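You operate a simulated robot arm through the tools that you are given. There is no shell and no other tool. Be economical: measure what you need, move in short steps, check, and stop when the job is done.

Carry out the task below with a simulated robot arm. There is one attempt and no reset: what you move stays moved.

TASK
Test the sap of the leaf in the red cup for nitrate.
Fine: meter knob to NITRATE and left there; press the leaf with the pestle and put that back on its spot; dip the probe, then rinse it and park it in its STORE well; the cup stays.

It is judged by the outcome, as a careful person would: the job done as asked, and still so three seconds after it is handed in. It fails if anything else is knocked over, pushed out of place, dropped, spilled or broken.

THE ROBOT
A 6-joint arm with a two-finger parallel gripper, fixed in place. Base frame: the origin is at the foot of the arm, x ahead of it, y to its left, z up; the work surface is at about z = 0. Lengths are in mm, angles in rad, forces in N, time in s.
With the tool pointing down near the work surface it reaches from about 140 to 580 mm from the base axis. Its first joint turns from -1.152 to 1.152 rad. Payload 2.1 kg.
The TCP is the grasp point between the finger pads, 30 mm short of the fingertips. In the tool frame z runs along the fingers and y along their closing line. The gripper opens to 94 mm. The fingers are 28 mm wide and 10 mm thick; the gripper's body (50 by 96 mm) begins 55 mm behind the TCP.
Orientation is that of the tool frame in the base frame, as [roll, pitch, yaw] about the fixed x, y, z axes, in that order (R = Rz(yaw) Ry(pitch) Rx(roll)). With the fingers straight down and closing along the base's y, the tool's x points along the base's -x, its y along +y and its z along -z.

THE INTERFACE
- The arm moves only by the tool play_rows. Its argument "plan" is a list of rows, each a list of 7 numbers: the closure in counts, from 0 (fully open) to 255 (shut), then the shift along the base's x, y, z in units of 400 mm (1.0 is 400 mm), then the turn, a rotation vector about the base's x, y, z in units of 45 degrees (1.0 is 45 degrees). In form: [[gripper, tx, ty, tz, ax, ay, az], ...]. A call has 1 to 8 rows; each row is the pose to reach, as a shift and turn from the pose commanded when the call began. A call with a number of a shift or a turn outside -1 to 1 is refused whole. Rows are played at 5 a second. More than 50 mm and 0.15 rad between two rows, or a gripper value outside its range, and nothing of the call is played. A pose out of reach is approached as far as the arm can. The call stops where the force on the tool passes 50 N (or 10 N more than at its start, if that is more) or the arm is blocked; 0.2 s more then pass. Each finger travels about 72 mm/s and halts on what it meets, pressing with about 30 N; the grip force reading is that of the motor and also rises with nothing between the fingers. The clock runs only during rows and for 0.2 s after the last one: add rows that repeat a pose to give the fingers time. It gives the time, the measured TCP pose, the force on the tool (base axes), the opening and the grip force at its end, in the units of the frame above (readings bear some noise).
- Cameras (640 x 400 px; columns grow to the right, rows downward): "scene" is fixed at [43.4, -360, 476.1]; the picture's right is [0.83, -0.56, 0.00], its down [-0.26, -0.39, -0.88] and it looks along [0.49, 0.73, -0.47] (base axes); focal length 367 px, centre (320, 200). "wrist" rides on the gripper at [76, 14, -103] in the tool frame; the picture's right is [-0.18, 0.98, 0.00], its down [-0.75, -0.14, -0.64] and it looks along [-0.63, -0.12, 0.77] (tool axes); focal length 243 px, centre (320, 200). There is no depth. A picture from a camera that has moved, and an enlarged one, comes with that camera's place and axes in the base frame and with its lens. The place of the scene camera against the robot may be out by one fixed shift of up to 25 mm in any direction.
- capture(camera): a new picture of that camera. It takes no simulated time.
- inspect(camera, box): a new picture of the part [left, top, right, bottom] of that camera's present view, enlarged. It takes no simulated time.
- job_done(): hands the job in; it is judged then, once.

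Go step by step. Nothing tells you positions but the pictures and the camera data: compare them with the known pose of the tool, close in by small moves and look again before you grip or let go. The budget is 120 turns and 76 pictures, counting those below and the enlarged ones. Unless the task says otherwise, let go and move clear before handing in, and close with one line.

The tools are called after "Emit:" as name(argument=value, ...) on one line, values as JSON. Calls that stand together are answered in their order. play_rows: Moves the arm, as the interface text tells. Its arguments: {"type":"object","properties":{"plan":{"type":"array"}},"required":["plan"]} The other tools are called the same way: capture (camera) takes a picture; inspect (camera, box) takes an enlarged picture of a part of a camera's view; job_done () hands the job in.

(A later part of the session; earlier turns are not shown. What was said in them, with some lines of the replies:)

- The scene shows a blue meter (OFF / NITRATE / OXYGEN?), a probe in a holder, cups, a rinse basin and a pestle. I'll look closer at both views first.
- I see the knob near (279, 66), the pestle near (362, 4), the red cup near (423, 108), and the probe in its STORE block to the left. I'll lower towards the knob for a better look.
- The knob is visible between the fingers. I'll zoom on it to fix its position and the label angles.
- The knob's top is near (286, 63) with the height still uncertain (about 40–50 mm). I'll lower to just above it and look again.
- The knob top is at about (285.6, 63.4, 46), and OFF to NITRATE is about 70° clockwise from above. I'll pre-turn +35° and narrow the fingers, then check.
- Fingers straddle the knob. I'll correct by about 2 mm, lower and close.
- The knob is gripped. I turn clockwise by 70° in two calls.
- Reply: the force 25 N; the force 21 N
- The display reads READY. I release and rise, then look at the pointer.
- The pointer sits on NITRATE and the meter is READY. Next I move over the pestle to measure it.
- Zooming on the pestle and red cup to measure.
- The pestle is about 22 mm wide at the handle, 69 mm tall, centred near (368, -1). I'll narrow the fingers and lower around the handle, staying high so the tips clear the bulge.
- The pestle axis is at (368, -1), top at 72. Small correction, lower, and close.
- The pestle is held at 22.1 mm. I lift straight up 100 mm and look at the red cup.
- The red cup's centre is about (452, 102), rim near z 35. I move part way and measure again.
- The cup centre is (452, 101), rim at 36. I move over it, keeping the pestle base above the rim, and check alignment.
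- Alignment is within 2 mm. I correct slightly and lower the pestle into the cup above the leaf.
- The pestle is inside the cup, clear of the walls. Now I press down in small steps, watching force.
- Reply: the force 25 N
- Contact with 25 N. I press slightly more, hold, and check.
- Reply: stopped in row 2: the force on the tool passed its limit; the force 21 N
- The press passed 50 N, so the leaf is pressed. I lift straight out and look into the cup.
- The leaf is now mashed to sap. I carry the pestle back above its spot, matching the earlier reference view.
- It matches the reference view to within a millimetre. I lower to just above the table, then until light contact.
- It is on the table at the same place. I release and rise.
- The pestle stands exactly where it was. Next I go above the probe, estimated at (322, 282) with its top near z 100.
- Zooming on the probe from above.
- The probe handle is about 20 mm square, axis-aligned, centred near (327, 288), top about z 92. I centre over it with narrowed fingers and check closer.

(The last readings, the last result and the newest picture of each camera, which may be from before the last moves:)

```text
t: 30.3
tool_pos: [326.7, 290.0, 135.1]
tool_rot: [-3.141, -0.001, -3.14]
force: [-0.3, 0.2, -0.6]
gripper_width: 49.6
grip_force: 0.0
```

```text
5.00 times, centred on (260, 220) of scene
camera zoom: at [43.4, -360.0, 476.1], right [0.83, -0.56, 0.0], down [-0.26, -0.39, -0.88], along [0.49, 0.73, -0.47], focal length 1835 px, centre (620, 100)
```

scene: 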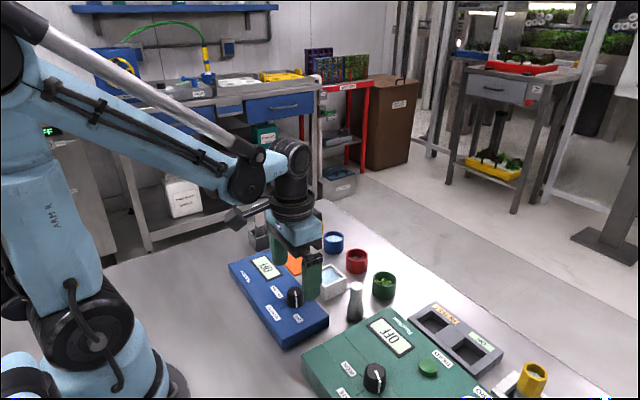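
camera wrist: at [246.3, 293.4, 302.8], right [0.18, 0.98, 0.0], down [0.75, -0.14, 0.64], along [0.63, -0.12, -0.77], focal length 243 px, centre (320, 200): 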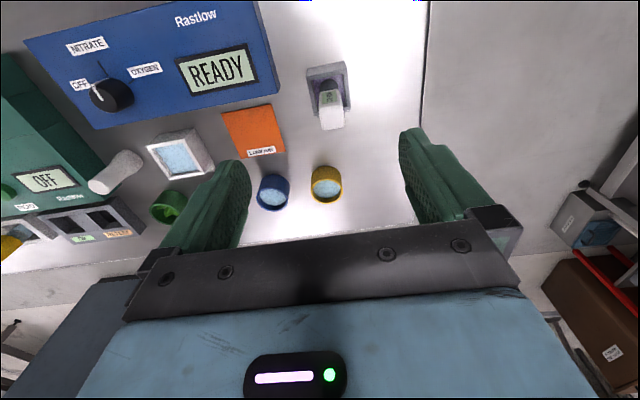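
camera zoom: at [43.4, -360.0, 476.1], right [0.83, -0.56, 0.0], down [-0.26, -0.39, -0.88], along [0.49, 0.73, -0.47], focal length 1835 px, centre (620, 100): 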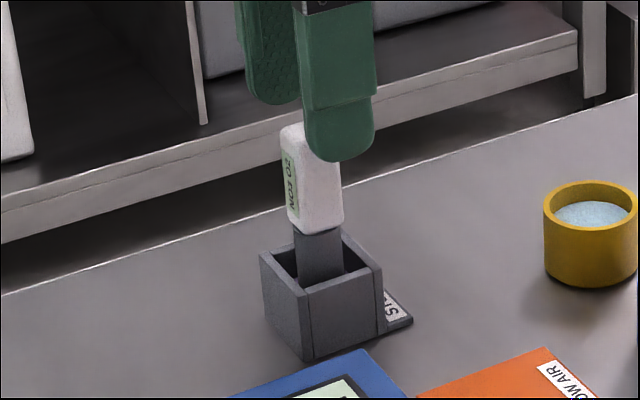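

The probe axis is near (324, 289), its top around z 97–105. I shift slightly, lower so the tips stay above the block, and close.

Emit:
play_rows(plan=[[120, -0.007, -0.001, -0.035, 0, 0, 0], [120, -0.007, -0.001, -0.07, 0, 0, 0], [120, -0.007, -0.001, -0.107, 0, 0, 0], [120, -0.007, -0.001, -0.107, 0, 0, 0]])

Emit:
inspect(camera="wrist", box=[240, 60, 400, 180])

Emit:
inspect(camera="scene", box=[210, 180, 310, 260])

```text
t: 31.3
tool_pos: [323.1, 289.4, 91.2]
tool_rot: [-3.141, 0.002, 3.141]
force: [-0.1, -0.3, -0.8]
gripper_width: 49.7
grip_force: 0.0
```

```text
3.33 times, centred on (320, 120) of wrist
camera zoom: at [247.0, 302.9, 193.7], right [0.18, 0.98, 0.0], down [0.75, -0.14, 0.64], along [0.63, -0.12, -0.77], focal length 809 px, centre (320, 467)
```

zoom: 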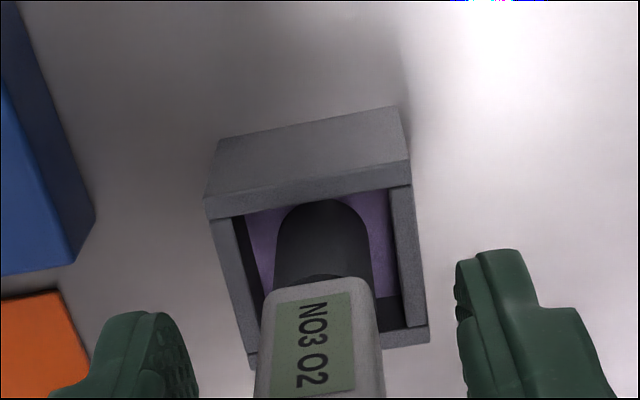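

```text
5.00 times, centred on (260, 220) of scene
camera zoom: at [43.4, -360.0, 476.1], right [0.83, -0.56, 0.0], down [-0.26, -0.39, -0.88], along [0.49, 0.73, -0.47], focal length 1835 px, centre (620, 100)
```

zoom: 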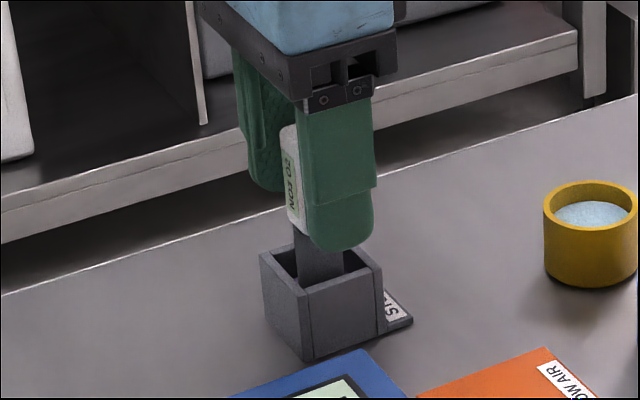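

Fingers straddle the handle above the block. Closing.

Emit:
play_rows(plan=[[150, 0, 0, 0, 0, 0, 0], [180, 0, 0, 0, 0, 0, 0], [200, 0, 0, 0, 0, 0, 0], [220, 0, 0, 0, 0, 0, 0], [220, 0, 0, 0, 0, 0, 0]])

Emit:
capture(camera="wrist")

```text
t: 32.5
tool_pos: [323.6, 290.2, 91.2]
tool_rot: [3.141, 0.0, -3.14]
force: [0.2, -0.8, 0.9]
gripper_width: 21.5
grip_force: 30.1
```

```text
28 pictures are left
camera wrist: at [247.1, 302.9, 193.9], right [0.18, 0.98, 0.0], down [0.75, -0.14, 0.64], along [0.63, -0.12, -0.77], focal length 243 px, centre (320, 200)
```

wrist: 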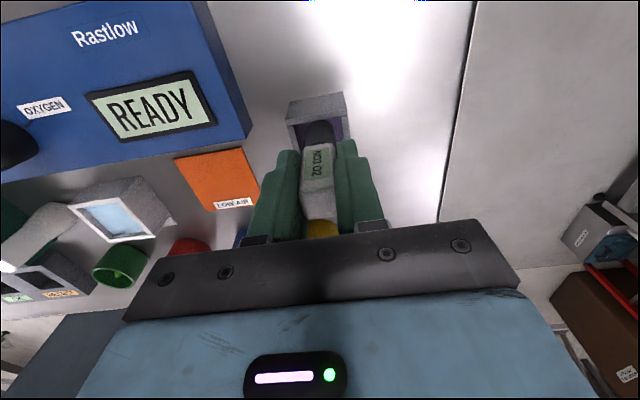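

Probe held. I lift it straight up and check the tip length.

Emit:
play_rows(plan=[[220, 0, 0, 0.04, 0, 0, 0], [220, 0, 0, 0.1, 0, 0, 0], [220, 0, 0, 0.16, 0, 0, 0], [220, 0, 0, 0.22, 0, 0, 0], [220, 0, 0, 0.28, 0, 0, 0], [220, 0, 0, 0.28, 0, 0, 0]])

Emit:
capture(camera="wrist")

Emit:
inspect(camera="scene", box=[200, 150, 320, 260])

```text
t: 33.9
tool_pos: [323.7, 289.4, 203.4]
tool_rot: [-3.141, -0.001, -3.141]
force: [0.0, 0.1, -1.3]
gripper_width: 21.7
grip_force: 29.6
```

```text
27 pictures are left
camera wrist: at [247.6, 302.8, 305.4], right [0.18, 0.98, 0.0], down [0.75, -0.14, 0.64], along [0.63, -0.12, -0.77], focal length 243 px, centre (320, 200)
```

wrist: 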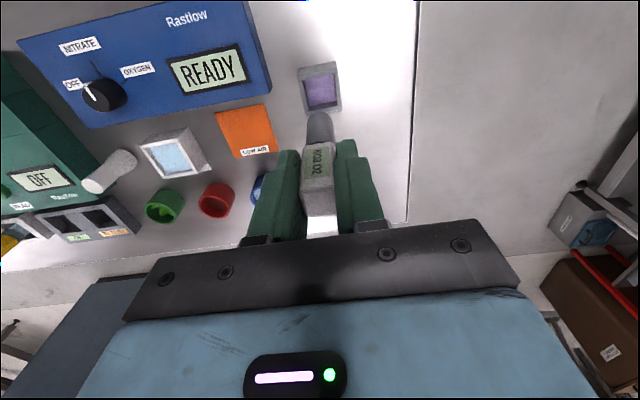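

```text
3.64 times, centred on (260, 205) of scene
camera zoom: at [43.4, -360.0, 476.1], right [0.83, -0.56, 0.0], down [-0.26, -0.39, -0.88], along [0.49, 0.73, -0.47], focal length 1335 px, centre (538, 182)
```

zoom: 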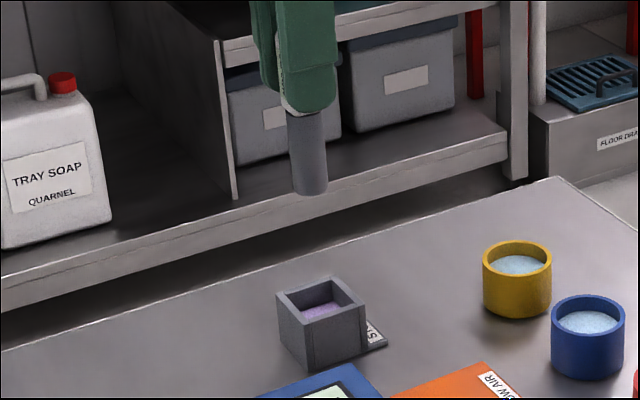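

The tip ends roughly 85–90 mm below the TCP. I carry it over to the red cup at this height and lower to above the rim.

Emit:
play_rows(plan=[[220, 0.06, -0.08, 0, 0, 0, 0], [220, 0.12, -0.17, 0, 0, 0, 0], [220, 0.18, -0.26, 0, 0, 0, 0], [220, 0.24, -0.35, 0, 0, 0, 0], [220, 0.3, -0.43, 0, 0, 0, 0], [220, 0.3212, -0.47, 0, 0, 0, 0], [220, 0.3212, -0.47, -0.1, 0, 0, 0], [220, 0.3212, -0.47, -0.1, 0, 0, 0]])

Emit:
inspect(camera="wrist", box=[240, 60, 400, 180])

Emit:
inspect(camera="scene", box=[310, 190, 430, 290])

```text
t: 35.7
tool_pos: [452.8, 100.5, 162.5]
tool_rot: [3.14, -0.001, -3.14]
force: [0.3, -0.8, -0.5]
gripper_width: 21.4
grip_force: 30.6
```

```text
3.33 times, centred on (320, 120) of wrist
camera zoom: at [375.3, 114.3, 265.3], right [0.18, 0.98, 0.0], down [0.75, -0.14, 0.64], along [0.63, -0.12, -0.77], focal length 809 px, centre (320, 467)
```

zoom: 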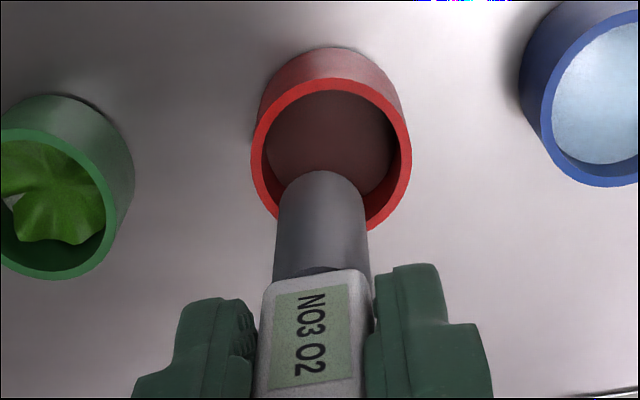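

```text
4.00 times, centred on (370, 240) of scene
camera zoom: at [43.4, -360.0, 476.1], right [0.83, -0.56, 0.0], down [-0.26, -0.39, -0.88], along [0.49, 0.73, -0.47], focal length 1468 px, centre (120, 40)
```

zoom: 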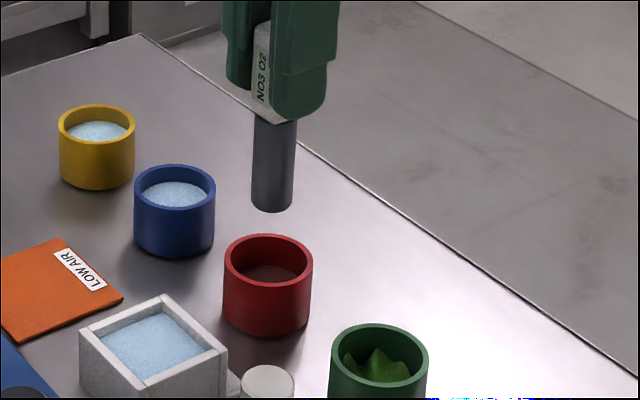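

Aligned. I lower the probe into the cup to near its well height plus a few mm, then check.

Emit:
play_rows(plan=[[220, 0.002, 0.0025, -0.05, 0, 0, 0], [220, 0.002, 0.0025, -0.1, 0, 0, 0], [220, 0.002, 0.0025, -0.14, 0, 0, 0], [220, 0.002, 0.0025, -0.165, 0, 0, 0], [220, 0.002, 0.0025, -0.165, 0, 0, 0]])

Emit:
inspect(camera="scene", box=[230, 190, 430, 310])

```text
t: 36.9
tool_pos: [452.6, 101.8, 99.0]
tool_rot: [-3.141, 0.001, 3.14]
force: [-1.1, -2.6, 30.9]
gripper_width: 21.7
grip_force: 29.8
```

```text
3.20 times, centred on (330, 250) of scene
camera zoom: at [43.2, -360.0, 476.1], right [0.83, -0.56, 0.0], down [-0.26, -0.39, -0.88], along [0.49, 0.73, -0.47], focal length 1175 px, centre (288, 40)
```

zoom: 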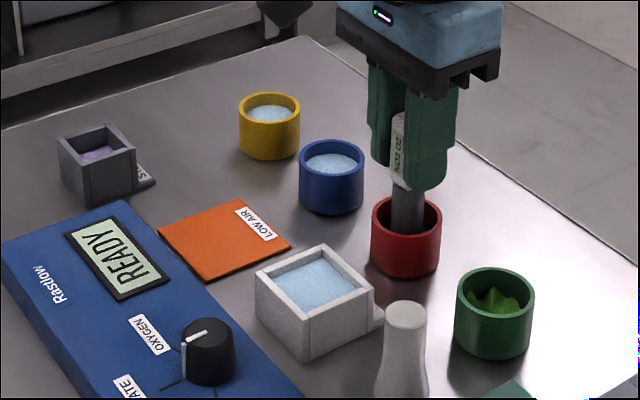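

The tip has touched the cup floor. I ease off 2.5 mm and hold for the reading.

Emit:
play_rows(plan=[[220, 0, 0, 0.005, 0, 0, 0], [220, 0, 0, 0.006, 0, 0, 0], [220, 0, 0, 0.006, 0, 0, 0], [220, 0, 0, 0.006, 0, 0, 0], [220, 0, 0, 0.006, 0, 0, 0], [220, 0, 0, 0.006, 0, 0, 0], [220, 0, 0, 0.006, 0, 0, 0], [220, 0, 0, 0.006, 0, 0, 0]])

Emit:
inspect(camera="scene", box=[230, 190, 430, 310])

```text
t: 38.7
tool_pos: [452.6, 102.0, 99.7]
tool_rot: [-3.141, 0.001, -3.141]
force: [0.6, 0.3, -0.3]
gripper_width: 22.0
grip_force: 29.9
```

```text
3.20 times, centred on (330, 250) of scene
camera zoom: at [43.4, -360.0, 476.1], right [0.83, -0.56, 0.0], down [-0.26, -0.39, -0.88], along [0.49, 0.73, -0.47], focal length 1175 px, centre (288, 40)
```

zoom: 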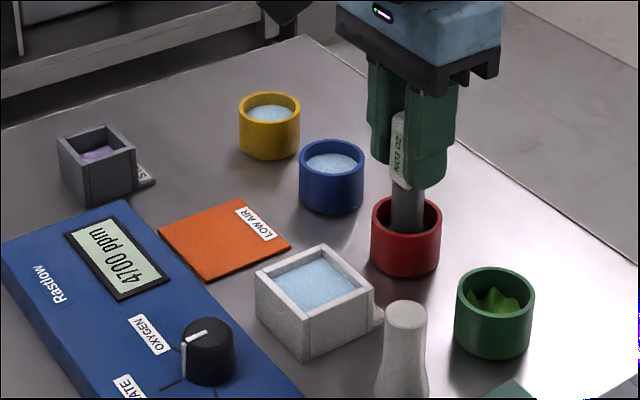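

The meter reads 4700 ppm. I lift out and go over the RINSE basin, estimated at (365, 82).

Emit:
play_rows(plan=[[220, 0, 0, 0.04, 0, 0, 0], [220, 0, 0, 0.1, 0, 0, 0], [220, 0, 0, 0.165, 0, 0, 0], [220, -0.08, -0.015, 0.165, 0, 0, 0], [220, -0.16, -0.035, 0.165, 0, 0, 0], [220, -0.219, -0.048, 0.165, 0, 0, 0], [220, -0.219, -0.048, 0.165, 0, 0, 0]])

Emit:
inspect(camera="wrist", box=[240, 40, 400, 160])

Emit:
inspect(camera="scene", box=[270, 190, 390, 310])

```text
t: 40.3
tool_pos: [364.7, 83.3, 164.4]
tool_rot: [-3.14, 0.001, -3.141]
force: [0.1, 0.0, -0.8]
gripper_width: 21.8
grip_force: 29.6
```

```text
3.33 times, centred on (320, 100) of wrist
camera zoom: at [287.8, 96.4, 268.0], right [0.18, 0.98, 0.0], down [0.75, -0.14, 0.64], along [0.63, -0.12, -0.77], focal length 809 px, centre (320, 533)
```

zoom: 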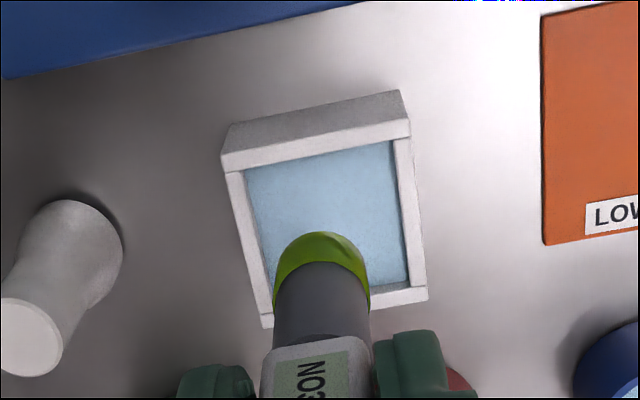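

```text
3.33 times, centred on (330, 250) of scene
camera zoom: at [43.4, -360.0, 476.1], right [0.83, -0.56, 0.0], down [-0.26, -0.39, -0.88], along [0.49, 0.73, -0.47], focal length 1224 px, centre (287, 33)
```

zoom: 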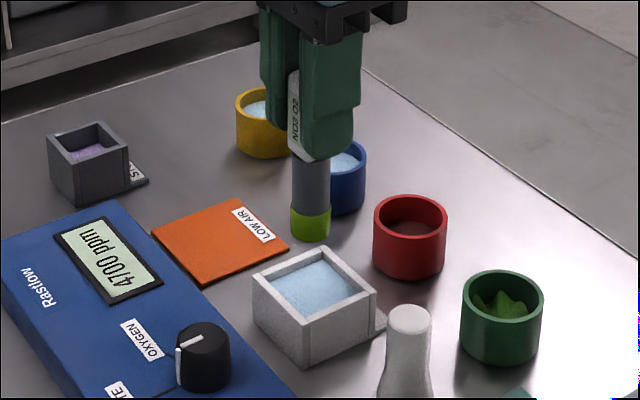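

The tip carries sap. Basin centre is about 3 mm further in x. I lower it into the rinse water in steps.

Emit:
play_rows(plan=[[220, 0.007, 0.002, 0, 0, 0, 0], [220, 0.007, 0.002, -0.06, 0, 0, 0], [220, 0.007, 0.002, -0.11, 0, 0, 0], [220, 0.007, 0.002, -0.145, 0, 0, 0], [220, 0.007, 0.002, -0.16, 0, 0, 0], [220, 0.007, 0.002, -0.165, 0, 0, 0], [220, 0.007, 0.002, -0.165, 0, 0, 0]])

Emit:
inspect(camera="scene", box=[270, 190, 390, 310])

```text
t: 41.9
tool_pos: [367.4, 82.3, 99.6]
tool_rot: [-3.14, 0.0, -3.141]
force: [0.1, -0.8, 0.1]
gripper_width: 21.6
grip_force: 29.9
```

```text
3.33 times, centred on (330, 250) of scene
camera zoom: at [43.4, -360.0, 476.1], right [0.83, -0.56, 0.0], down [-0.26, -0.39, -0.88], along [0.49, 0.73, -0.47], focal length 1224 px, centre (287, 33)
```

zoom: 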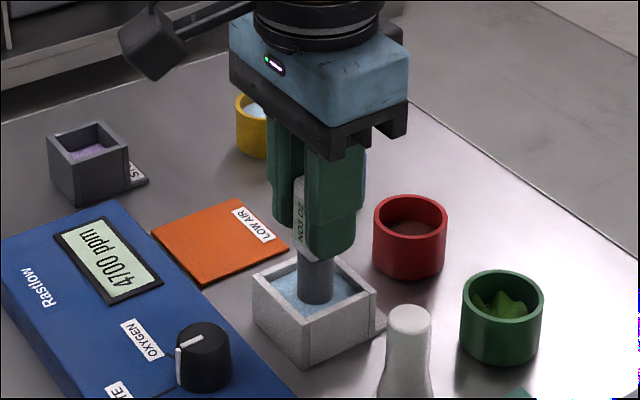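

Immersed. I go slightly deeper, swirl gently, hold, and then lift out.

Emit:
play_rows(plan=[[220, 0, 0, -0.008, 0, 0, 0], [220, 0.01, 0, -0.008, 0, 0, 0], [220, -0.01, 0, -0.008, 0, 0, 0], [220, 0, 0.01, -0.008, 0, 0, 0], [220, 0, -0.01, -0.008, 0, 0, 0], [220, 0, 0, -0.008, 0, 0, 0], [220, 0, 0, -0.008, 0, 0, 0], [220, 0, 0, -0.008, 0, 0, 0]])

Emit:
play_rows(plan=[[220, 0, 0, -0.0, 0, 0, 0], [220, 0, 0, 0.06, 0, 0, 0], [220, 0, 0, 0.12, 0, 0, 0], [220, 0, 0, 0.18, 0, 0, 0], [220, 0, 0, 0.24, 0, 0, 0], [220, 0, 0, 0.27, 0, 0, 0]])

Emit:
inspect(camera="scene", box=[270, 170, 390, 310])

```text
t: 43.7
tool_pos: [368.1, 82.9, 97.3]
tool_rot: [-3.14, 0.001, 3.141]
force: [-0.3, -3.1, 9.4]
gripper_width: 21.8
grip_force: 29.5
```

```text
t: 45.1
tool_pos: [368.5, 82.0, 206.2]
tool_rot: [-3.14, 0.0, -3.14]
force: [-0.2, -0.7, -0.4]
gripper_width: 21.7
grip_force: 29.7
```

```text
2.86 times, centred on (330, 240) of scene
camera zoom: at [43.4, -360.0, 476.1], right [0.83, -0.56, 0.0], down [-0.26, -0.39, -0.88], along [0.49, 0.73, -0.47], focal length 1049 px, centre (291, 86)
```

zoom: 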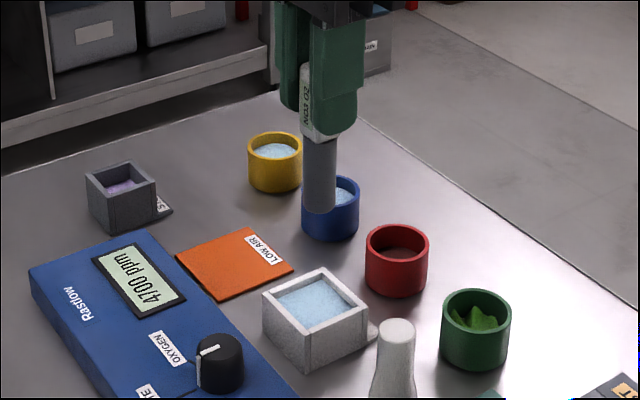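

The probe is clean and the result is held. I return to directly above the STORE well (reversing my commanded shifts exactly) and check.

Emit:
play_rows(plan=[[220, -0.02, 0.09, 0, 0, 0, 0], [220, -0.04, 0.19, 0, 0, 0, 0], [220, -0.06, 0.29, 0, 0, 0, 0], [220, -0.08, 0.39, 0, 0, 0, 0], [220, -0.1, 0.48, 0, 0, 0, 0], [220, -0.1112, 0.5135, 0, 0, 0, 0], [220, -0.1112, 0.5135, -0.09, 0, 0, 0], [220, -0.1112, 0.5135, -0.09, 0, 0, 0]])

Emit:
inspect(camera="wrist", box=[240, 60, 400, 180])

Emit:
inspect(camera="scene", box=[210, 180, 310, 260])

```text
t: 46.9
tool_pos: [323.8, 287.9, 168.6]
tool_rot: [3.141, 0.001, 3.14]
force: [0.2, 1.5, -1.6]
gripper_width: 21.7
grip_force: 30.2
```

```text
3.33 times, centred on (320, 120) of wrist
camera zoom: at [248.0, 302.0, 271.1], right [0.18, 0.98, 0.0], down [0.75, -0.14, 0.64], along [0.63, -0.12, -0.77], focal length 809 px, centre (320, 467)
```

zoom: 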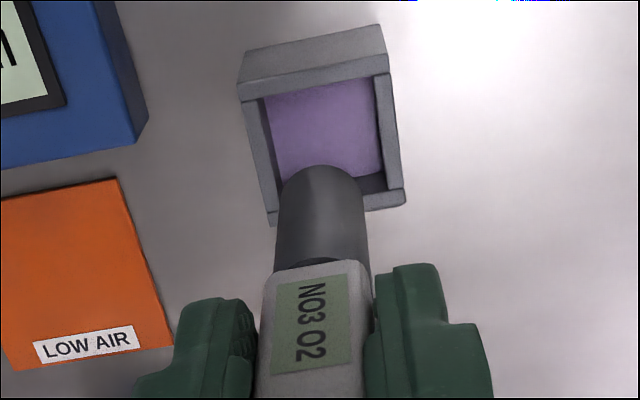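

```text
5.00 times, centred on (260, 220) of scene
camera zoom: at [43.4, -360.0, 476.1], right [0.83, -0.56, 0.0], down [-0.26, -0.39, -0.88], along [0.49, 0.73, -0.47], focal length 1835 px, centre (620, 100)
```

zoom: 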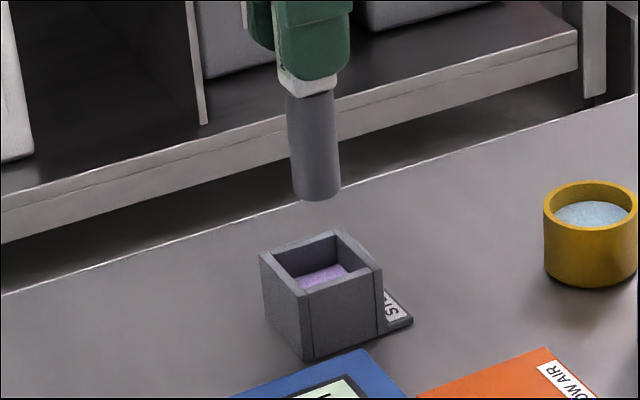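

Aligned over the well. I lower to the original height.

Emit:
play_rows(plan=[[220, 0, 0, -0.05, 0, 0, 0], [220, 0, 0, -0.1, 0, 0, 0], [220, 0, 0, -0.14, 0, 0, 0], [220, 0, 0, -0.17, 0, 0, 0], [220, 0, 0, -0.185, 0, 0, 0], [220, 0, 0, -0.192, 0, 0, 0], [220, 0, 0, -0.192, 0, 0, 0]])

Emit:
inspect(camera="scene", box=[210, 180, 310, 260])

Emit:
inspect(camera="wrist", box=[240, 60, 400, 180])

```text
t: 48.5
tool_pos: [323.2, 289.4, 92.7]
tool_rot: [3.137, 0.0, -3.141]
force: [-0.9, 7.2, 32.3]
gripper_width: 21.8
grip_force: 29.5
```

```text
5.00 times, centred on (260, 220) of scene
camera zoom: at [43.3, -360.1, 476.0], right [0.83, -0.56, 0.0], down [-0.26, -0.39, -0.88], along [0.49, 0.73, -0.47], focal length 1835 px, centre (620, 100)
```

zoom: 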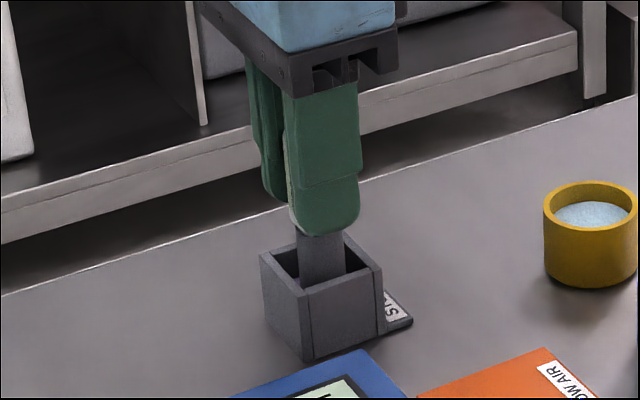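

```text
3.33 times, centred on (320, 120) of wrist
camera zoom: at [247.2, 301.9, 195.3], right [0.18, 0.98, 0.0], down [0.75, -0.14, 0.64], along [0.63, -0.12, -0.77], focal length 809 px, centre (320, 467)
```

zoom: 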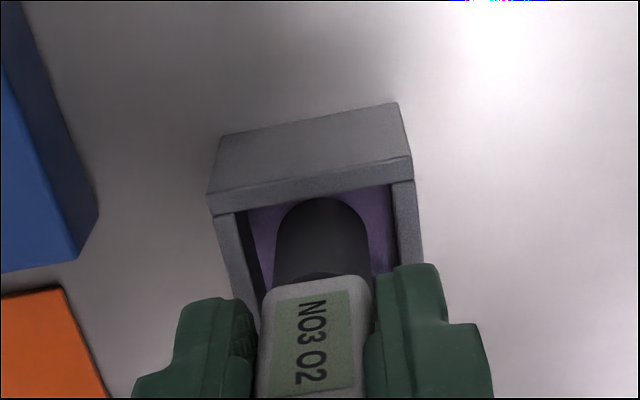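

It is seated on the well floor. I ease the pressure, release, and rise.

Emit:
play_rows(plan=[[220, 0, 0, 0.003, 0, 0, 0], [220, 0, 0, 0.0045, 0, 0, 0], [195, 0, 0, 0.0045, 0, 0, 0], [160, 0, 0, 0.0045, 0, 0, 0], [120, 0, 0, 0.0045, 0, 0, 0], [120, 0, 0, 0.0045, 0, 0, 0], [120, 0, 0, 0.08, 0, 0, 0], [120, 0, 0, 0.18, 0, 0, 0]])

Emit:
play_rows(plan=[[120, 0, 0, 0.1, 0, 0, 0], [120, -0.05, -0.1, 0.15, 0, 0, 0], [120, -0.1, -0.2, 0.2, 0, 0, 0], [120, -0.15, -0.3, 0.2, 0, 0, 0], [120, -0.15, -0.3, 0.2, 0, 0, 0]])

Emit:
capture(camera="scene")

Emit:
inspect(camera="scene", box=[210, 190, 410, 350])

Emit:
capture(camera="wrist")

```text
t: 50.3
tool_pos: [324.7, 289.0, 165.1]
tool_rot: [3.141, -0.001, -3.141]
force: [0.0, 1.1, 1.0]
gripper_width: 49.9
grip_force: 0.1
```

```text
t: 51.5
tool_pos: [264.8, 166.3, 243.4]
tool_rot: [-3.141, -0.001, -3.141]
force: [-0.3, -0.1, 0.9]
gripper_width: 49.7
grip_force: 0.1
```

```text
13 pictures are left
```

scene: 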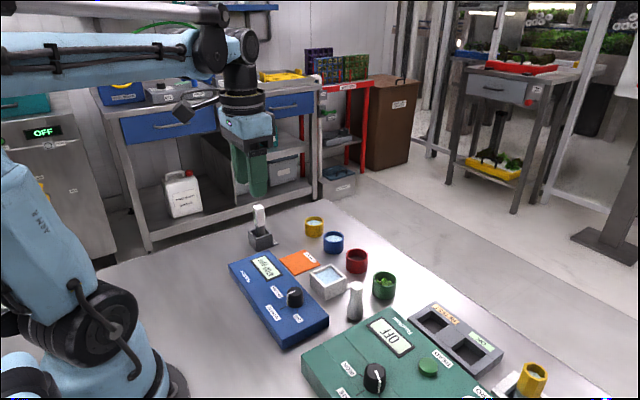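

```text
2.50 times, centred on (310, 270) of scene
camera zoom: at [43.4, -360.0, 476.1], right [0.83, -0.56, 0.0], down [-0.26, -0.39, -0.88], along [0.49, 0.73, -0.47], focal length 918 px, centre (345, 25)
```

zoom: 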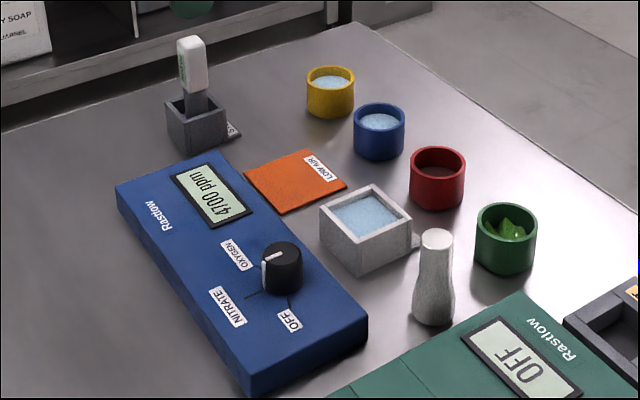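

```text
11 pictures are left
camera wrist: at [188.3, 179.3, 345.7], right [0.18, 0.98, 0.0], down [0.75, -0.14, 0.64], along [0.63, -0.12, -0.77], focal length 243 px, centre (320, 200)
```

wrist: 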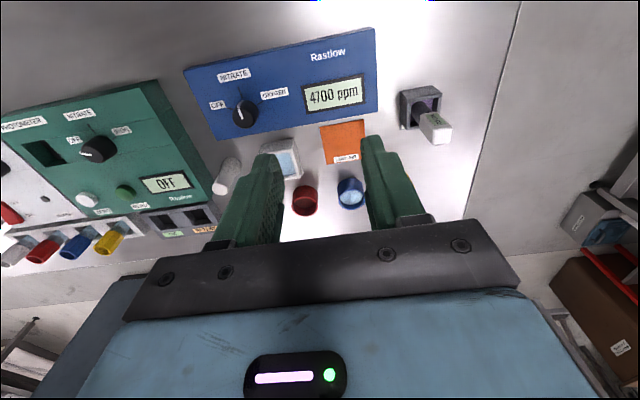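

Everything is in place; I check the knob pointer and the probe once more.

Emit:
inspect(camera="wrist", box=[190, 50, 310, 140])

Emit:
inspect(camera="wrist", box=[380, 70, 480, 160])

```text
4.44 times, centred on (250, 95) of wrist
camera zoom: at [188.3, 179.3, 345.7], right [0.18, 0.98, 0.0], down [0.75, -0.14, 0.64], along [0.63, -0.12, -0.77], focal length 1078 px, centre (631, 667)
```

zoom: 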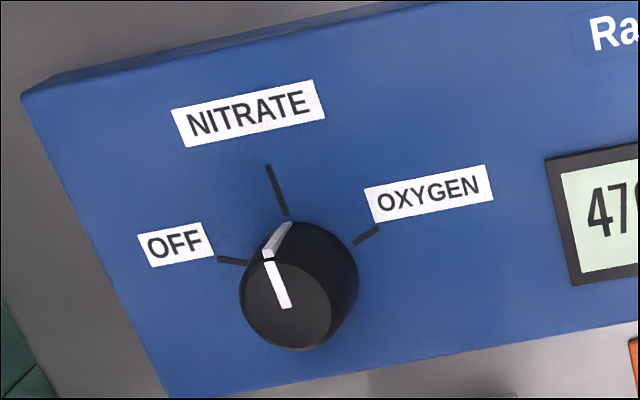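

```text
4.44 times, centred on (430, 115) of wrist
camera zoom: at [188.3, 179.3, 345.7], right [0.18, 0.98, 0.0], down [0.75, -0.14, 0.64], along [0.63, -0.12, -0.77], focal length 1078 px, centre (-169, 578)
```

zoom: 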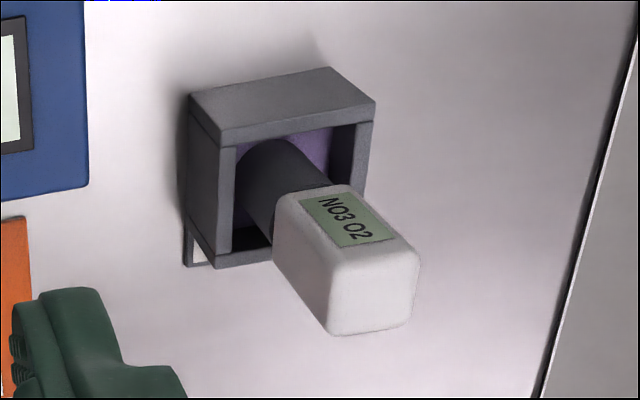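

The pointer is on NITRATE, the meter shows 4700 ppm, and the probe stands in its STORE well. The pestle and cup are in place and the arm is clear, so I hand in.

Emit:
job_done()

```text
The job is handed in.
```

The nitrate test is done: the sap in the red cup read 4700 ppm, and I've handed the job in. The knob is left on NITRATE, the pestle is back on its spot, the probe is rinsed and in its STORE well, and the cup hasn't moved.
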